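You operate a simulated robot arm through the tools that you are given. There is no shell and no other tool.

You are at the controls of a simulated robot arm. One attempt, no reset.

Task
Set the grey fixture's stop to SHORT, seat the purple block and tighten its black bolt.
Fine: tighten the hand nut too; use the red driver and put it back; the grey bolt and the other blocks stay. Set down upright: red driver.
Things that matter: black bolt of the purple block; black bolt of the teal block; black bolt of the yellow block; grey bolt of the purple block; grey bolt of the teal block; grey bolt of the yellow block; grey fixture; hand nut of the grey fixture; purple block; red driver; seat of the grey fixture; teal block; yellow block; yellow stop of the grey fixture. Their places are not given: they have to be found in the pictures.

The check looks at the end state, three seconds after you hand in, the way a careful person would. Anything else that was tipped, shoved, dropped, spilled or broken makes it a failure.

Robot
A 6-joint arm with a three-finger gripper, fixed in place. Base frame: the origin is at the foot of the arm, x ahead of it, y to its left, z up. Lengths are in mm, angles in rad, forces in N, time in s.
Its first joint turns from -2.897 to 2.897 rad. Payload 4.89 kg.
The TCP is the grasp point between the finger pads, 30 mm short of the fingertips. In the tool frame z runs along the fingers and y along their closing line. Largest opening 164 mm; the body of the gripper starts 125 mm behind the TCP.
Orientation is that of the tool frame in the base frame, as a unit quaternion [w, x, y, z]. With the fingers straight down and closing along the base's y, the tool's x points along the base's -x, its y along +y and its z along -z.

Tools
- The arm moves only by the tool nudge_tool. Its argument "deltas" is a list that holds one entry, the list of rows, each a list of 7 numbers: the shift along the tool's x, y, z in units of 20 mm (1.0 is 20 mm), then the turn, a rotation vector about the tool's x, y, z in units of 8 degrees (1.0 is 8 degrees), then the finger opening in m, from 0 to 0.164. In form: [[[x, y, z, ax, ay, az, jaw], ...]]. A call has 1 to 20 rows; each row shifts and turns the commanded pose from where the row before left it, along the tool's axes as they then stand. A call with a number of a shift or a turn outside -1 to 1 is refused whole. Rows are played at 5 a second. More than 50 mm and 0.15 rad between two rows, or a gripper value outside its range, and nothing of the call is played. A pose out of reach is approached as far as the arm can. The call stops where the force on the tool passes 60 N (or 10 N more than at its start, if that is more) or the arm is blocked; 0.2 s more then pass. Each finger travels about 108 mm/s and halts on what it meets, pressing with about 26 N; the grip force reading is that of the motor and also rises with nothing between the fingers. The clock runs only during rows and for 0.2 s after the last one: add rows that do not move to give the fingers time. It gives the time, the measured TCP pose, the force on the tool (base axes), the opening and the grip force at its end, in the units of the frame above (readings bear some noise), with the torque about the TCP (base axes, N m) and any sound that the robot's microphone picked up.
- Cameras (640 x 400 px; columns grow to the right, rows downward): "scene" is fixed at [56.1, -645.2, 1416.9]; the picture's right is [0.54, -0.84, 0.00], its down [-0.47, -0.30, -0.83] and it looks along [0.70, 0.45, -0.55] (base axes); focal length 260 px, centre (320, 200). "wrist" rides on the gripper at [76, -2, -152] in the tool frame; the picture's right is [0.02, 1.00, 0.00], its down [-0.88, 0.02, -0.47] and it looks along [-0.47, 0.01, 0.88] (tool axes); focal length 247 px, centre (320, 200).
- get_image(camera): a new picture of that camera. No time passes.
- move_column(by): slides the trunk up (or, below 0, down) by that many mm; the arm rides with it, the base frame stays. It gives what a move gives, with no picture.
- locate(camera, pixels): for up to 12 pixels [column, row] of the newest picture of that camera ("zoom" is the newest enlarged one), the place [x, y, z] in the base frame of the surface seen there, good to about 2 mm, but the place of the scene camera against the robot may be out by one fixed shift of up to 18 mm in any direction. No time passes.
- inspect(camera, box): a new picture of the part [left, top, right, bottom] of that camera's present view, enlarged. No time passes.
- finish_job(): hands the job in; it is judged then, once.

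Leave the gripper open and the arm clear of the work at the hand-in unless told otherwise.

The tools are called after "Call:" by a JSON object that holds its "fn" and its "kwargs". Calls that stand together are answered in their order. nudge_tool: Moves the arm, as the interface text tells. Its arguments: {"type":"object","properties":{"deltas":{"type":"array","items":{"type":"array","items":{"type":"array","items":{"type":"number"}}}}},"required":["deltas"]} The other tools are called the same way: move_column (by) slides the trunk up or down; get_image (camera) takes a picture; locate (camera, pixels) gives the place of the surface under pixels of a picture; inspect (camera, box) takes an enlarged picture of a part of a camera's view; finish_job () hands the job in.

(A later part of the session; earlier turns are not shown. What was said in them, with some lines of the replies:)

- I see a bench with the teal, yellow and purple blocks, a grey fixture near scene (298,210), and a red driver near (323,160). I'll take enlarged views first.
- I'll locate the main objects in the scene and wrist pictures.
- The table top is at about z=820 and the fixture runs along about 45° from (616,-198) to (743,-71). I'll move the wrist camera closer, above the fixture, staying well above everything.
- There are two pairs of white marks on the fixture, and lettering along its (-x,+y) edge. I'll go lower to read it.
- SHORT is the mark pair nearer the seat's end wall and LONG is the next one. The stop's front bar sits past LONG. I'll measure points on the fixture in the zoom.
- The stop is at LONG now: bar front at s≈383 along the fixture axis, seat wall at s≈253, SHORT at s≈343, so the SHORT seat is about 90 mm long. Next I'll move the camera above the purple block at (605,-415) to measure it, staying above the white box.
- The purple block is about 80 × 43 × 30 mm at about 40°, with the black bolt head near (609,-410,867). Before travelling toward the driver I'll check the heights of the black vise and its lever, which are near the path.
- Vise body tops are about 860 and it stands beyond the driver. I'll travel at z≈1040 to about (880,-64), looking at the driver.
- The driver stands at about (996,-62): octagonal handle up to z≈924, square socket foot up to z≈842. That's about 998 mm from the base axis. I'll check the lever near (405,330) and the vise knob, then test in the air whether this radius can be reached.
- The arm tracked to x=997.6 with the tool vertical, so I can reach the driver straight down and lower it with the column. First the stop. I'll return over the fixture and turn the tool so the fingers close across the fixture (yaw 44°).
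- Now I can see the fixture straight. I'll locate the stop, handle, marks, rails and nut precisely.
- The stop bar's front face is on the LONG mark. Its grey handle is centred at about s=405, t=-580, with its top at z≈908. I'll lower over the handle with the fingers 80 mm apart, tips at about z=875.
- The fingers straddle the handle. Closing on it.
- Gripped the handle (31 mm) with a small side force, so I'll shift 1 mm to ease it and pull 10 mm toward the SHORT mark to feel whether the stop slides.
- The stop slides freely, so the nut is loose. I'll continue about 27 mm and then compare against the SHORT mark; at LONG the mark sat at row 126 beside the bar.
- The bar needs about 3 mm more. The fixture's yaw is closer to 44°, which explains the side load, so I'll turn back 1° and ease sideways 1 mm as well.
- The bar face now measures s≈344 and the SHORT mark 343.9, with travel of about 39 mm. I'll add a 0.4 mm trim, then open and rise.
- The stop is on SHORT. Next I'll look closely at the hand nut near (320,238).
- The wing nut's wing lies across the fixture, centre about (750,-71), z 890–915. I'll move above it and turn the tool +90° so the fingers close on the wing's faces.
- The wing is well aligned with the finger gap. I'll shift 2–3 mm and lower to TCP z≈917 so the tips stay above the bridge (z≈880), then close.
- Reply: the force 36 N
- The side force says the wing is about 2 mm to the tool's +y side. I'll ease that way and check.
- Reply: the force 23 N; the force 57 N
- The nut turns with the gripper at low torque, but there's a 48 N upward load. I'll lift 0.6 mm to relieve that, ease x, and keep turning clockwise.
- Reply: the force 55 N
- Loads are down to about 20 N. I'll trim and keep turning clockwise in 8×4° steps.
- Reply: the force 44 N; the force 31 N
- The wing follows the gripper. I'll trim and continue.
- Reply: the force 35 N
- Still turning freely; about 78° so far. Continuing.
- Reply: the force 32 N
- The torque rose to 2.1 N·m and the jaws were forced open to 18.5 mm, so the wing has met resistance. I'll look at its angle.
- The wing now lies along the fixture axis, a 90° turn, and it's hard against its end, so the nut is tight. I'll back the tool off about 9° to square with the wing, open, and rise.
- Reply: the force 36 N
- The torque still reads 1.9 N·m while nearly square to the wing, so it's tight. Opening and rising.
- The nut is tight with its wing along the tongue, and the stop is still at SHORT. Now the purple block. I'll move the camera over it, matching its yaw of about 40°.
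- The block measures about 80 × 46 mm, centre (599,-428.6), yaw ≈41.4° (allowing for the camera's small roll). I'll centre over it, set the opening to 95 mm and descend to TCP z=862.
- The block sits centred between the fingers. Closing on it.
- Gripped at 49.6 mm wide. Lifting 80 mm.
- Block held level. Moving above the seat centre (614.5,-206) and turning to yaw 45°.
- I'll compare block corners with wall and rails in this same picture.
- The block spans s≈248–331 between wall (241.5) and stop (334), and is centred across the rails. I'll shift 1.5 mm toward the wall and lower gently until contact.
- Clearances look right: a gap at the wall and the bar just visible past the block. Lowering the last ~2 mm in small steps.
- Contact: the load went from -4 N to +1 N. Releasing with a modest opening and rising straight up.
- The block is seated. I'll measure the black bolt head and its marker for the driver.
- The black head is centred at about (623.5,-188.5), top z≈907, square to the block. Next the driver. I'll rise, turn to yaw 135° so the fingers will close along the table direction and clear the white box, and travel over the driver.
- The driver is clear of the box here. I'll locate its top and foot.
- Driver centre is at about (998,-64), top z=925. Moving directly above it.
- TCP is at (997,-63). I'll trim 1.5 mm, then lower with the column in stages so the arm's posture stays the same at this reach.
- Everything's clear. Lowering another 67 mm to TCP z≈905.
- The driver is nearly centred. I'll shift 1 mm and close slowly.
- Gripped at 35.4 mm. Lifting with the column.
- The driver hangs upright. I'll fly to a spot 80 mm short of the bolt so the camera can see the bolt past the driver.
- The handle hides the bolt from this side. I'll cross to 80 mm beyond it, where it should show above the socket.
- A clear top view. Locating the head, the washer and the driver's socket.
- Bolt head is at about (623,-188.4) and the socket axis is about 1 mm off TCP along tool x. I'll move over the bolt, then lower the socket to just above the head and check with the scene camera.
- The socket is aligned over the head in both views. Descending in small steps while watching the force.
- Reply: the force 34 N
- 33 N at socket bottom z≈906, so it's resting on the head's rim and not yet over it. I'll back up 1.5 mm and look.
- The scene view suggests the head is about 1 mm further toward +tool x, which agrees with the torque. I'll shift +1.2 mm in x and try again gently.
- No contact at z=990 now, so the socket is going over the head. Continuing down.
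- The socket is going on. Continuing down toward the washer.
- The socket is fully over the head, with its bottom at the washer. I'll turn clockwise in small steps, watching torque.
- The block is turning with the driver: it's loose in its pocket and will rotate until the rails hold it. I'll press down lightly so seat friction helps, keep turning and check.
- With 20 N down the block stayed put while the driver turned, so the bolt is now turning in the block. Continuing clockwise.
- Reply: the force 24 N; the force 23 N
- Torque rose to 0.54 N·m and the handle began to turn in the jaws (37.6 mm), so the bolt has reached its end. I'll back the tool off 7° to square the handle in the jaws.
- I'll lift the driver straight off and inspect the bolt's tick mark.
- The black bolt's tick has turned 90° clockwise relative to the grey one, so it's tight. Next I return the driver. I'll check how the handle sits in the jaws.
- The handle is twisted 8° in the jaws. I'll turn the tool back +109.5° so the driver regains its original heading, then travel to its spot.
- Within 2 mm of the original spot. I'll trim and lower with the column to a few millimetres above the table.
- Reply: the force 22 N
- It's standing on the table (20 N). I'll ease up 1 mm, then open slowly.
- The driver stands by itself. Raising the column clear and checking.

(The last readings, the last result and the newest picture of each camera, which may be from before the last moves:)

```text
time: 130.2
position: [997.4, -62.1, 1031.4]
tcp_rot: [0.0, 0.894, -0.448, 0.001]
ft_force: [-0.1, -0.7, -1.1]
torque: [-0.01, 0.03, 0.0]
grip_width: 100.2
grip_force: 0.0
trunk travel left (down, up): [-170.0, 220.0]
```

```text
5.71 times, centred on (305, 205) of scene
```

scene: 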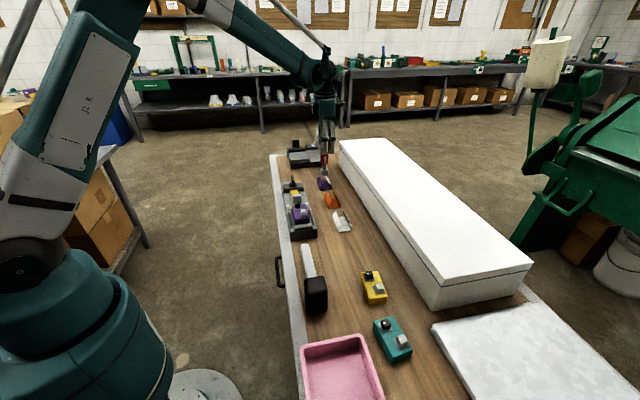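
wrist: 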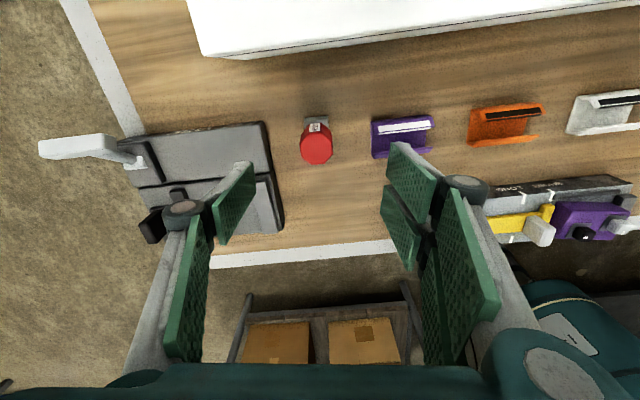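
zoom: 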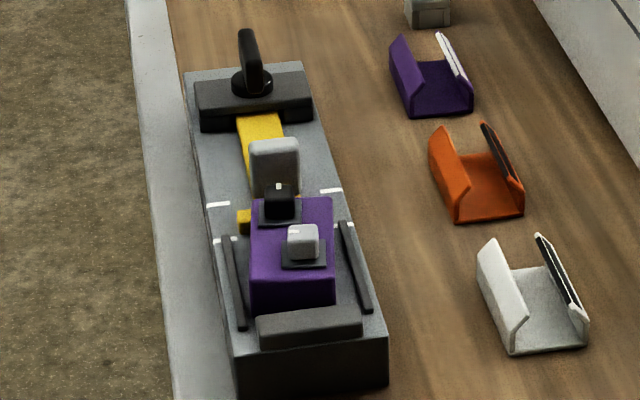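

The driver stands upright within a few mm of its original spot. The block was turned a little in its pocket while tightening, so I'll go back above it at yaw 45° to check and re-square it.

Call:
{"fn": "nudge_tool", "kwargs": {"deltas": [[[0, 0, 0, 0, 0, 0.929, 0.1], [0, 0, 0, 0, 0, 0.929, 0.1], [0, 0, 0, 0, 0, 0.929, 0.1], [0, 0, 0, 0, 0, 0.929, 0.1], [0, 0, 0, 0, 0, 0.929, 0.1], [0, 0, 0, 0, 0, 0.929, 0.1], [0, 0, 0, 0, 0, 0.929, 0.1], [0, 0, 0, 0, 0, 0.929, 0.1], [0, 0, 0, 0, 0, 0.929, 0.1], [0, 0, 0, 0, 0, 0.929, 0.1], [0, 0, 0, 0, 0, 0.929, 0.1], [0, 0, 0, 0, 0, 0, 0.1]]]}}

Call:
{"fn": "nudge_tool", "kwargs": {"deltas": [[[0.987, 0.37, 0, 0, 0, 0, 0.1], [0.987, 0.37, 0, 0, 0, 0, 0.1], [0.987, 0.37, 0, 0, 0, 0, 0.1], [0.987, 0.37, 0, 0, 0, 0, 0.1], [0.987, 0.37, 0, 0, 0, 0, 0.1], [0.987, 0.37, 0, 0, 0, 0, 0.1], [0.987, 0.37, 0, 0, 0, 0, 0.1], [0.987, 0.37, 0, 0, 0, 0, 0.1], [0.987, 0.37, 0, 0, 0, 0, 0.1], [0.987, 0.37, 0, 0, 0, 0, 0.1], [0.987, 0.37, 0, 0, 0, 0, 0.1], [0.987, 0.37, 0, 0, 0, 0, 0.1], [0.987, 0.37, 0, 0, 0, 0, 0.1], [0.987, 0.37, 0, 0, 0, 0, 0.1], [0.987, 0.37, 0, 0, 0, 0, 0.1], [0.987, 0.37, 0, 0, 0, 0, 0.1], [0.987, 0.37, 0, 0, 0, 0, 0.1], [0.987, 0.37, 0, 0, 0, 0, 0.1], [0.987, 0.37, 0, 0, 0, 0, 0.164], [0.987, 0.37, 0, 0, 0, 0, 0.164]]]}}

Call:
{"fn": "nudge_tool", "kwargs": {"deltas": [[[0.987, 0.37, 0, 0, 0, 0, 0.164], [0.987, 0.37, 0.5, 0, 0, 0, 0.164], [0.987, 0.37, 0.5, 0, 0, 0, 0.164], [0, 0, 0, 0, 0, 0, 0.164]]]}}

Call:
{"fn": "get_image", "kwargs": {"camera": "wrist"}}

Call:
{"fn": "inspect", "kwargs": {"camera": "wrist", "box": [250, 120, 400, 270]}}

```text
time: 132.8
position: [998.5, -63.3, 1031.6]
tcp_rot: [0.0, -0.383, 0.924, 0.0]
ft_force: [0.2, -0.3, 0.0]
torque: [0.01, -0.04, 0.02]
grip_width: 100.1
grip_force: 0.0
trunk travel left (down, up): [-170.0, 220.0]
```

```text
time: 137.1
position: [615.0, -237.4, 1031.3]
tcp_rot: [0.0, -0.385, 0.923, 0.0]
ft_force: [0.1, 0.8, 0.0]
torque: [-0.02, 0.11, 0.02]
grip_width: 163.9
grip_force: 0.1
trunk travel left (down, up): [-170.0, 220.0]
```

```text
time: 138.1
position: [557.8, -264.5, 1012.9]
tcp_rot: [-0.001, -0.384, 0.923, 0.0]
ft_force: [-0.7, 0.7, -0.2]
torque: [-0.05, -0.02, 0.0]
grip_width: 163.9
grip_force: 0.0
trunk travel left (down, up): [-170.0, 220.0]
```

```text
taken
```

wrist: 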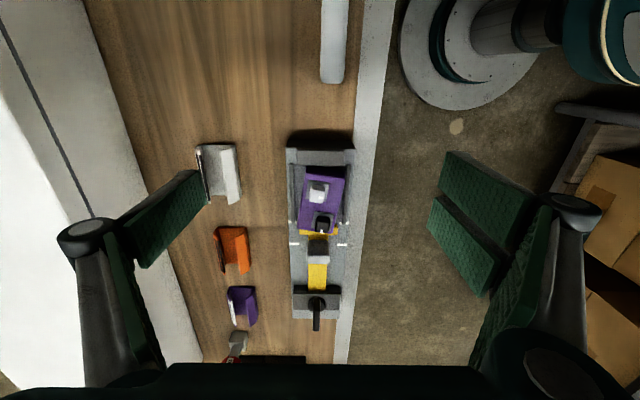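

```text
2.67 times, centred on (325, 195) of wrist
```

zoom: 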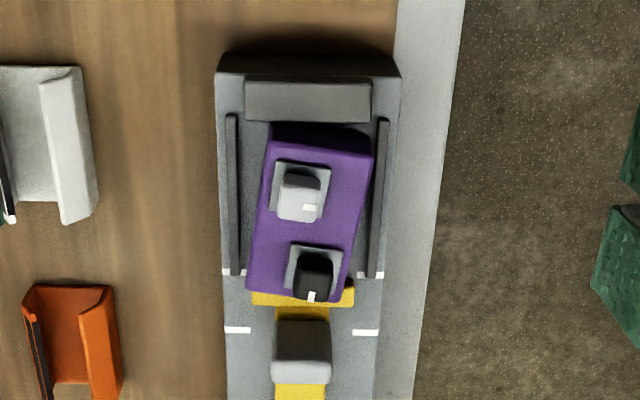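

The block is turned about 9° in its pocket; the black tick is at 90° to the grey one, so it's tight. I'll measure the block so I can grip it in its present heading and turn it square.

Call:
{"fn": "locate", "kwargs": {"camera": "zoom", "pixels": [[269, 147], [370, 158], [337, 300], [249, 287], [260, 215], [355, 230], [300, 200], [314, 275]]}}

Call:
{"fn": "inspect", "kwargs": {"camera": "wrist", "box": [285, 160, 365, 250]}}

Call:
{"fn": "locate", "kwargs": {"camera": "zoom", "pixels": [[205, 105], [418, 125], [348, 415], [165, 385], [120, 60], [450, 60], [110, 300], [450, 360]]}}

```text
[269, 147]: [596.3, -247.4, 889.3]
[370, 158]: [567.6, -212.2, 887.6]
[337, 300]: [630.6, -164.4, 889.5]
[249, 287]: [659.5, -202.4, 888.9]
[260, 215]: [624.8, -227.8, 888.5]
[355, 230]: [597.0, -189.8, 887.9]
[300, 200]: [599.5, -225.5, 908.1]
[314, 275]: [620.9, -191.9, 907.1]
```

```text
4.44 times, centred on (325, 205) of wrist
```

zoom: 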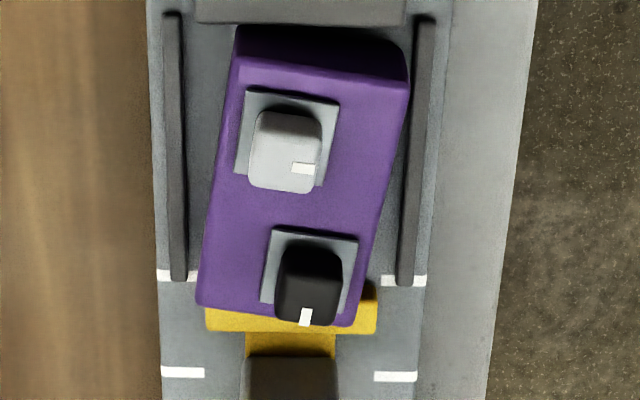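

```text
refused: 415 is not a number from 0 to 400
```

The block's centre is still at (613.5,-206.6), which is right for the seat, but its heading is about 37°. I'll come down over it at yaw 37°, close, lift 2 mm, turn +8° and set it down.

Call:
{"fn": "nudge_tool", "kwargs": {"deltas": [[[-0.802, 0, 0, 0, 0, 0, 0.09], [-0.802, 0, 0, 0, 0, 0, 0.09], [-0.802, 0, 0, 0, 0, 0, 0.09], [-0.802, 0, 0, 0, 0, 0, 0.09], [-0.802, 0, 0, 0, 0, 0, 0.09], [0, 0, 0, 0, 0, 0.5, 0.09], [0, 0, 0, 0, 0, 0.5, 0.09], [0, 0, 0.9, 0, 0, 0, 0.09], [0, 0, 0.9, 0, 0, 0, 0.09], [0, 0, 0.9, 0, 0, 0, 0.09], [0, 0, 0.9, 0, 0, 0, 0.09], [0, 0, 0, 0, 0, 0, 0.09]]]}}

Call:
{"fn": "get_image", "kwargs": {"camera": "wrist"}}

```text
time: 140.7
position: [614.1, -206.8, 941.7]
tcp_rot: [0.0, -0.319, 0.948, 0.0]
ft_force: [0.9, -0.1, 0.2]
torque: [0.02, 0.04, 0.0]
grip_width: 89.8
grip_force: 0.2
trunk travel left (down, up): [-170.0, 220.0]
```

```text
taken
```

wrist: 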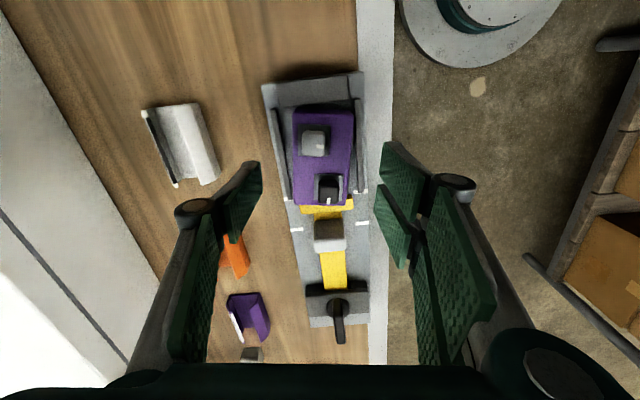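

The block is square between the fingers. Lowering to grip height.

Call:
{"fn": "nudge_tool", "kwargs": {"deltas": [[[0, 0, 0.7, 0, 0, 0, 0.08], [0, 0, 0.7, 0, 0, 0, 0.075], [0, 0, 0.55, 0, 0, 0, 0.075], [0, 0, 0, 0, 0, 0, 0.07], [0, 0, 0, 0, 0, 0, 0.06], [0, 0, 0, 0, 0, 0, 0.055], [0, 0, 0, 0, 0, 0, 0.052], [0, 0, 0, 0, 0, 0, 0.048], [0, 0, 0, 0, 0, 0, 0.04], [0, 0, 0, 0, 0, 0, 0.03], [0, 0, 0, 0, 0, 0, 0.03]]]}}

Call:
{"fn": "get_image", "kwargs": {"camera": "wrist"}}

```text
time: 143.1
position: [614.1, -206.7, 899.7]
tcp_rot: [0.0, -0.319, 0.948, -0.001]
ft_force: [-0.9, 1.7, -0.6]
torque: [0.03, -0.04, -0.01]
grip_width: 49.6
grip_force: 26.3
trunk travel left (down, up): [-170.0, 220.0]
```

```text
taken
```

wrist: 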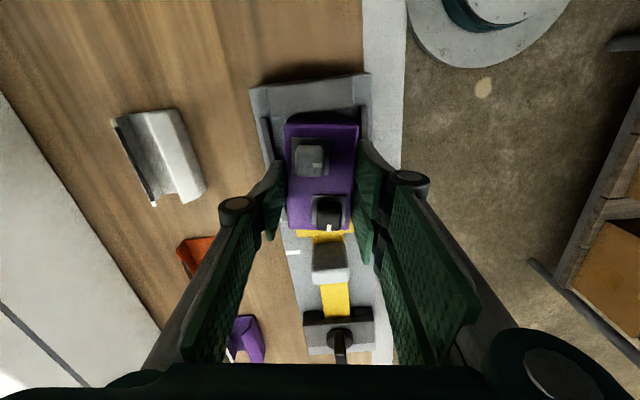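

Gripped flat (49.6 mm). Lift 3 mm, turn +7.8°, lower.

Call:
{"fn": "nudge_tool", "kwargs": {"deltas": [[[0, 0, -0.15, 0, 0, 0, 0.03], [0, 0, 0, 0, 0, -0.5, 0.03], [0, 0, 0, 0, 0, -0.475, 0.03], [0, 0, 0, 0, 0, 0, 0.03]]]}}

Call:
{"fn": "get_image", "kwargs": {"camera": "wrist"}}

Call:
{"fn": "inspect", "kwargs": {"camera": "wrist", "box": [250, 70, 390, 260]}}

```text
time: 144.1
position: [614.5, -206.7, 904.1]
tcp_rot: [0.0, -0.384, 0.923, 0.0]
ft_force: [0.1, 0.6, -3.4]
torque: [-0.04, 0.01, 0.01]
grip_width: 49.8
grip_force: 25.5
trunk travel left (down, up): [-170.0, 220.0]
```

```text
taken
```

wrist: 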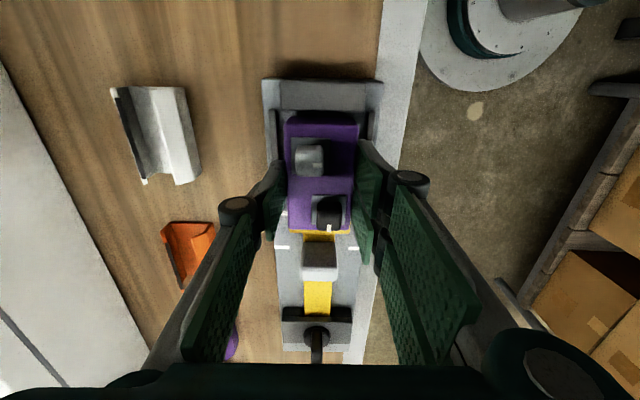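

```text
2.11 times, centred on (320, 165) of wrist
```

zoom: 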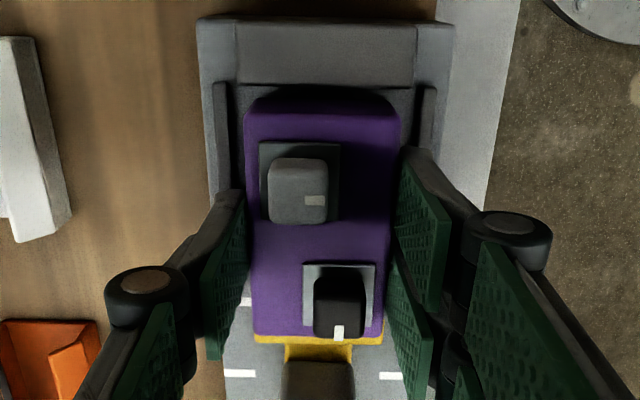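

Call:
{"fn": "locate", "kwargs": {"camera": "zoom", "pixels": [[320, 92], [320, 116], [280, 332], [320, 80], [320, 70], [320, 343], [255, 115], [392, 115], [218, 150], [428, 110]]}}

```text
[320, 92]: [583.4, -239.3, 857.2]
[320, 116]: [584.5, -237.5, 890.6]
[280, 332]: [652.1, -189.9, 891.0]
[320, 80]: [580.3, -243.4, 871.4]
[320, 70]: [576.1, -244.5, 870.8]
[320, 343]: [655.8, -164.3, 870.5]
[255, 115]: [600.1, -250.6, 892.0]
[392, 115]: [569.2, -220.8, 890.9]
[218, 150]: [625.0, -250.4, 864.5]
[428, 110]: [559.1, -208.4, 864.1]
```

Gaps: about 4 mm at the wall, about 6 mm at the stop, and centred between the rails. I'll shift 1 mm toward the stop and set it down.

Call:
{"fn": "nudge_tool", "kwargs": {"deltas": [[[-0.05, 0, 0.05, 0, 0, 0, 0.03], [0, 0, 0.05, 0, 0, 0, 0.03], [0, 0, 0.04, 0, 0, 0, 0.03], [0, 0, 0, 0, 0, 0, 0.03]]]}}

```text
time: 145.1
position: [615.6, -206.6, 900.9]
tcp_rot: [0.0, -0.383, 0.924, 0.0]
ft_force: [-0.7, 0.0, -4.2]
torque: [-0.04, 0.03, 0.03]
grip_width: 49.8
grip_force: 25.4
trunk travel left (down, up): [-170.0, 220.0]
```

Call:
{"fn": "nudge_tool", "kwargs": {"deltas": [[[0, 0, 0.03, 0, 0, 0, 0.03], [0, 0, 0, 0, 0, 0, 0.03]]]}}

```text
time: 145.7
position: [614.9, -206.4, 900.1]
tcp_rot: [0.0, -0.383, 0.924, 0.0]
ft_force: [1.4, -2.2, 2.7]
torque: [-0.09, -0.05, -0.03]
grip_width: 49.5
grip_force: 26.0
trunk travel left (down, up): [-170.0, 220.0]
```

Contact at +2.7 N, so the block rests on the seat. I'll open modestly and rise straight up.

Call:
{"fn": "nudge_tool", "kwargs": {"deltas": [[[0, 0, 0, 0, 0, 0, 0.052], [0, 0, 0, 0, 0, 0, 0.058], [0, 0, 0, 0, 0, 0, 0.065], [0, 0, 0, 0, 0, 0, 0.065], [0, 0, -0.5, 0, 0, 0, 0.065], [0, 0, -1, 0, 0, 0, 0.065], [0, 0, -1, 0, 0, 0, 0.065], [0, 0, -1, 0, 0, 0, 0.1], [0, 0, -1, 0, 0, 0, 0.164], [0, 0, -1, 0, 0, 0, 0.164], [1, 0, 0, 0, 0, 0, 0.164], [1, 0, 0, 0, 0, 0, 0.164], [1, 0, 0, 0, 0, 0, 0.164], [1, 0, 0, 0, 0, 0, 0.164], [0, 0, 0, 0, 0, 0, 0.164]]]}}

Call:
{"fn": "get_image", "kwargs": {"camera": "wrist"}}

Call:
{"fn": "inspect", "kwargs": {"camera": "wrist", "box": [270, 140, 380, 290]}}

Call:
{"fn": "get_image", "kwargs": {"camera": "scene"}}

```text
time: 148.8
position: [559.3, -263.9, 1009.3]
tcp_rot: [0.0, -0.382, 0.924, 0.0]
ft_force: [-1.1, 0.0, -0.7]
torque: [-0.03, -0.01, 0.0]
grip_width: 164.0
grip_force: 0.1
trunk travel left (down, up): [-170.0, 220.0]
```

```text
taken
```

wrist: 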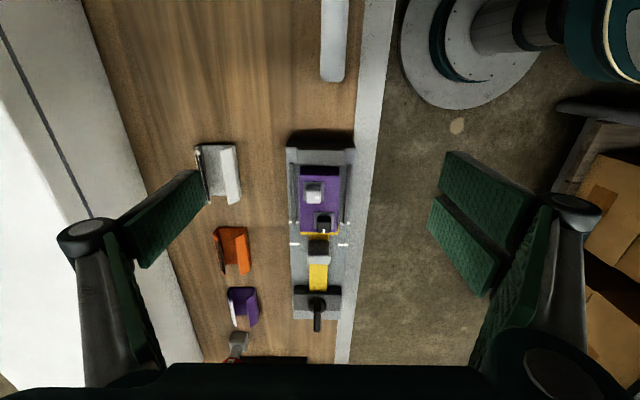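

```text
2.67 times, centred on (325, 215) of wrist
```

zoom: 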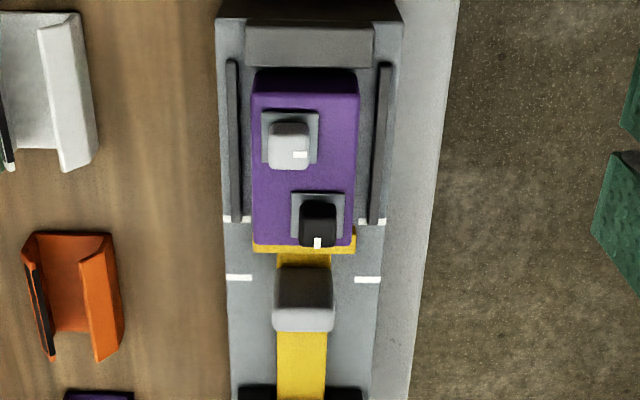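

```text
taken
```

scene: 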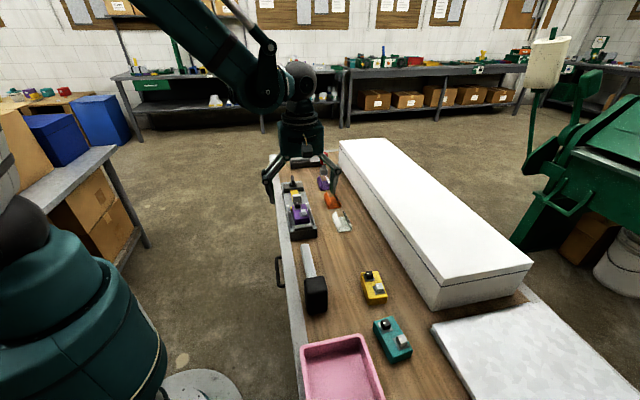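

The block is square in the seat. I'll double-check the stop bar against the SHORT mark, then the rest of the bench.

Call:
{"fn": "locate", "kwargs": {"camera": "zoom", "pixels": [[258, 250], [350, 250], [232, 219], [374, 222], [240, 278], [368, 280], [258, 92], [352, 92], [350, 240], [256, 240]]}}

Call:
{"fn": "nudge_tool", "kwargs": {"deltas": [[[0, 0, -1, 0, 0, 0, 0.164], [0, 0, -1, 0, 0, 0, 0.164], [1, 0, -1, 0, 0, 0, 0.164], [1, 0, -1, 0, 0, 0, 0.164], [1, 0, -1, 0, 0, 0, 0.164], [1, 0, -1, 0, 0, 0, 0.164], [1, 0, 0, 0, 0, 0, 0.164], [1, 0, 0, 0, 0, 0, 0.164], [0, 0, 0, 0, 0, 0, 0.164]]]}}

Call:
{"fn": "get_image", "kwargs": {"camera": "wrist"}}

Call:
{"fn": "inspect", "kwargs": {"camera": "scene", "box": [270, 130, 370, 250]}}

```text
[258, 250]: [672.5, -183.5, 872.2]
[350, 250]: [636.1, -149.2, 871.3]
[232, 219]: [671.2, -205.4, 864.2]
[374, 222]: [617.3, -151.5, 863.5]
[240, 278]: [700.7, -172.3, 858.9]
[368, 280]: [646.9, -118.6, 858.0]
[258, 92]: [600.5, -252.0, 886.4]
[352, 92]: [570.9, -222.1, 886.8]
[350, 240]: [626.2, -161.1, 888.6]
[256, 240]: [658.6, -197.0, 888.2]
```

```text
time: 150.8
position: [472.2, -348.4, 1130.0]
tcp_rot: [-0.001, -0.383, 0.924, 0.0]
ft_force: [-0.1, -0.5, 1.0]
torque: [-0.01, -0.01, -0.03]
grip_width: 164.1
grip_force: 0.1
trunk travel left (down, up): [-170.0, 220.0]
```

```text
taken
```

wrist: 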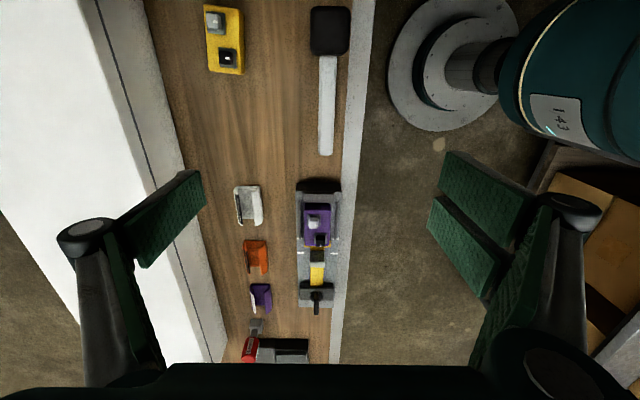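

```text
3.33 times, centred on (320, 190) of scene
```

zoom: 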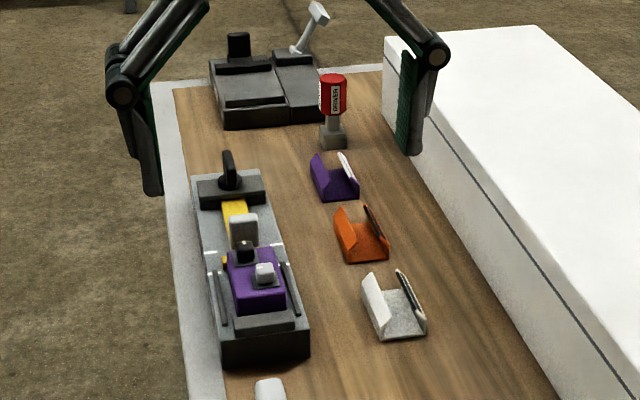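

Everything checks out:
- **Stop:** at SHORT, with the hand nut tight.
- **Purple block:** square in its seat, black bolt turned 90° to tight, grey bolt untouched.
- **Red driver:** upright on its original spot.
- **Everything else:** the other blocks haven't moved. The gripper is open and the arm is clear.

Handing in.

Call:
{"fn": "finish_job", "kwargs": {}}

```text
The job is handed in.
```

The job is handed in. The grey fixture's stop is at SHORT, the purple block is seated, and its black bolt is tight.

- **Stop:** the bar sits within about 1 mm of the SHORT mark. The hand nut turned 90° and then resisted at about 2 N·m.
- **Purple block:** it lies square in the pocket, about 5 mm clear of both the wall and the stop. It turned about 8° while I tightened the bolt, so I gripped it again and squared it up afterwards.
- **Black bolt:** it turned 90° clockwise with the red driver and ended at about 0.5 N·m, when the handle began to slip in the jaws. The grey bolt was not touched.
- **Red driver:** it stands upright again, about 4–5 mm from where it started.
- **Everything else:** in the last pictures nothing else had been tipped or shoved. The gripper is open and the arm is clear of the work.
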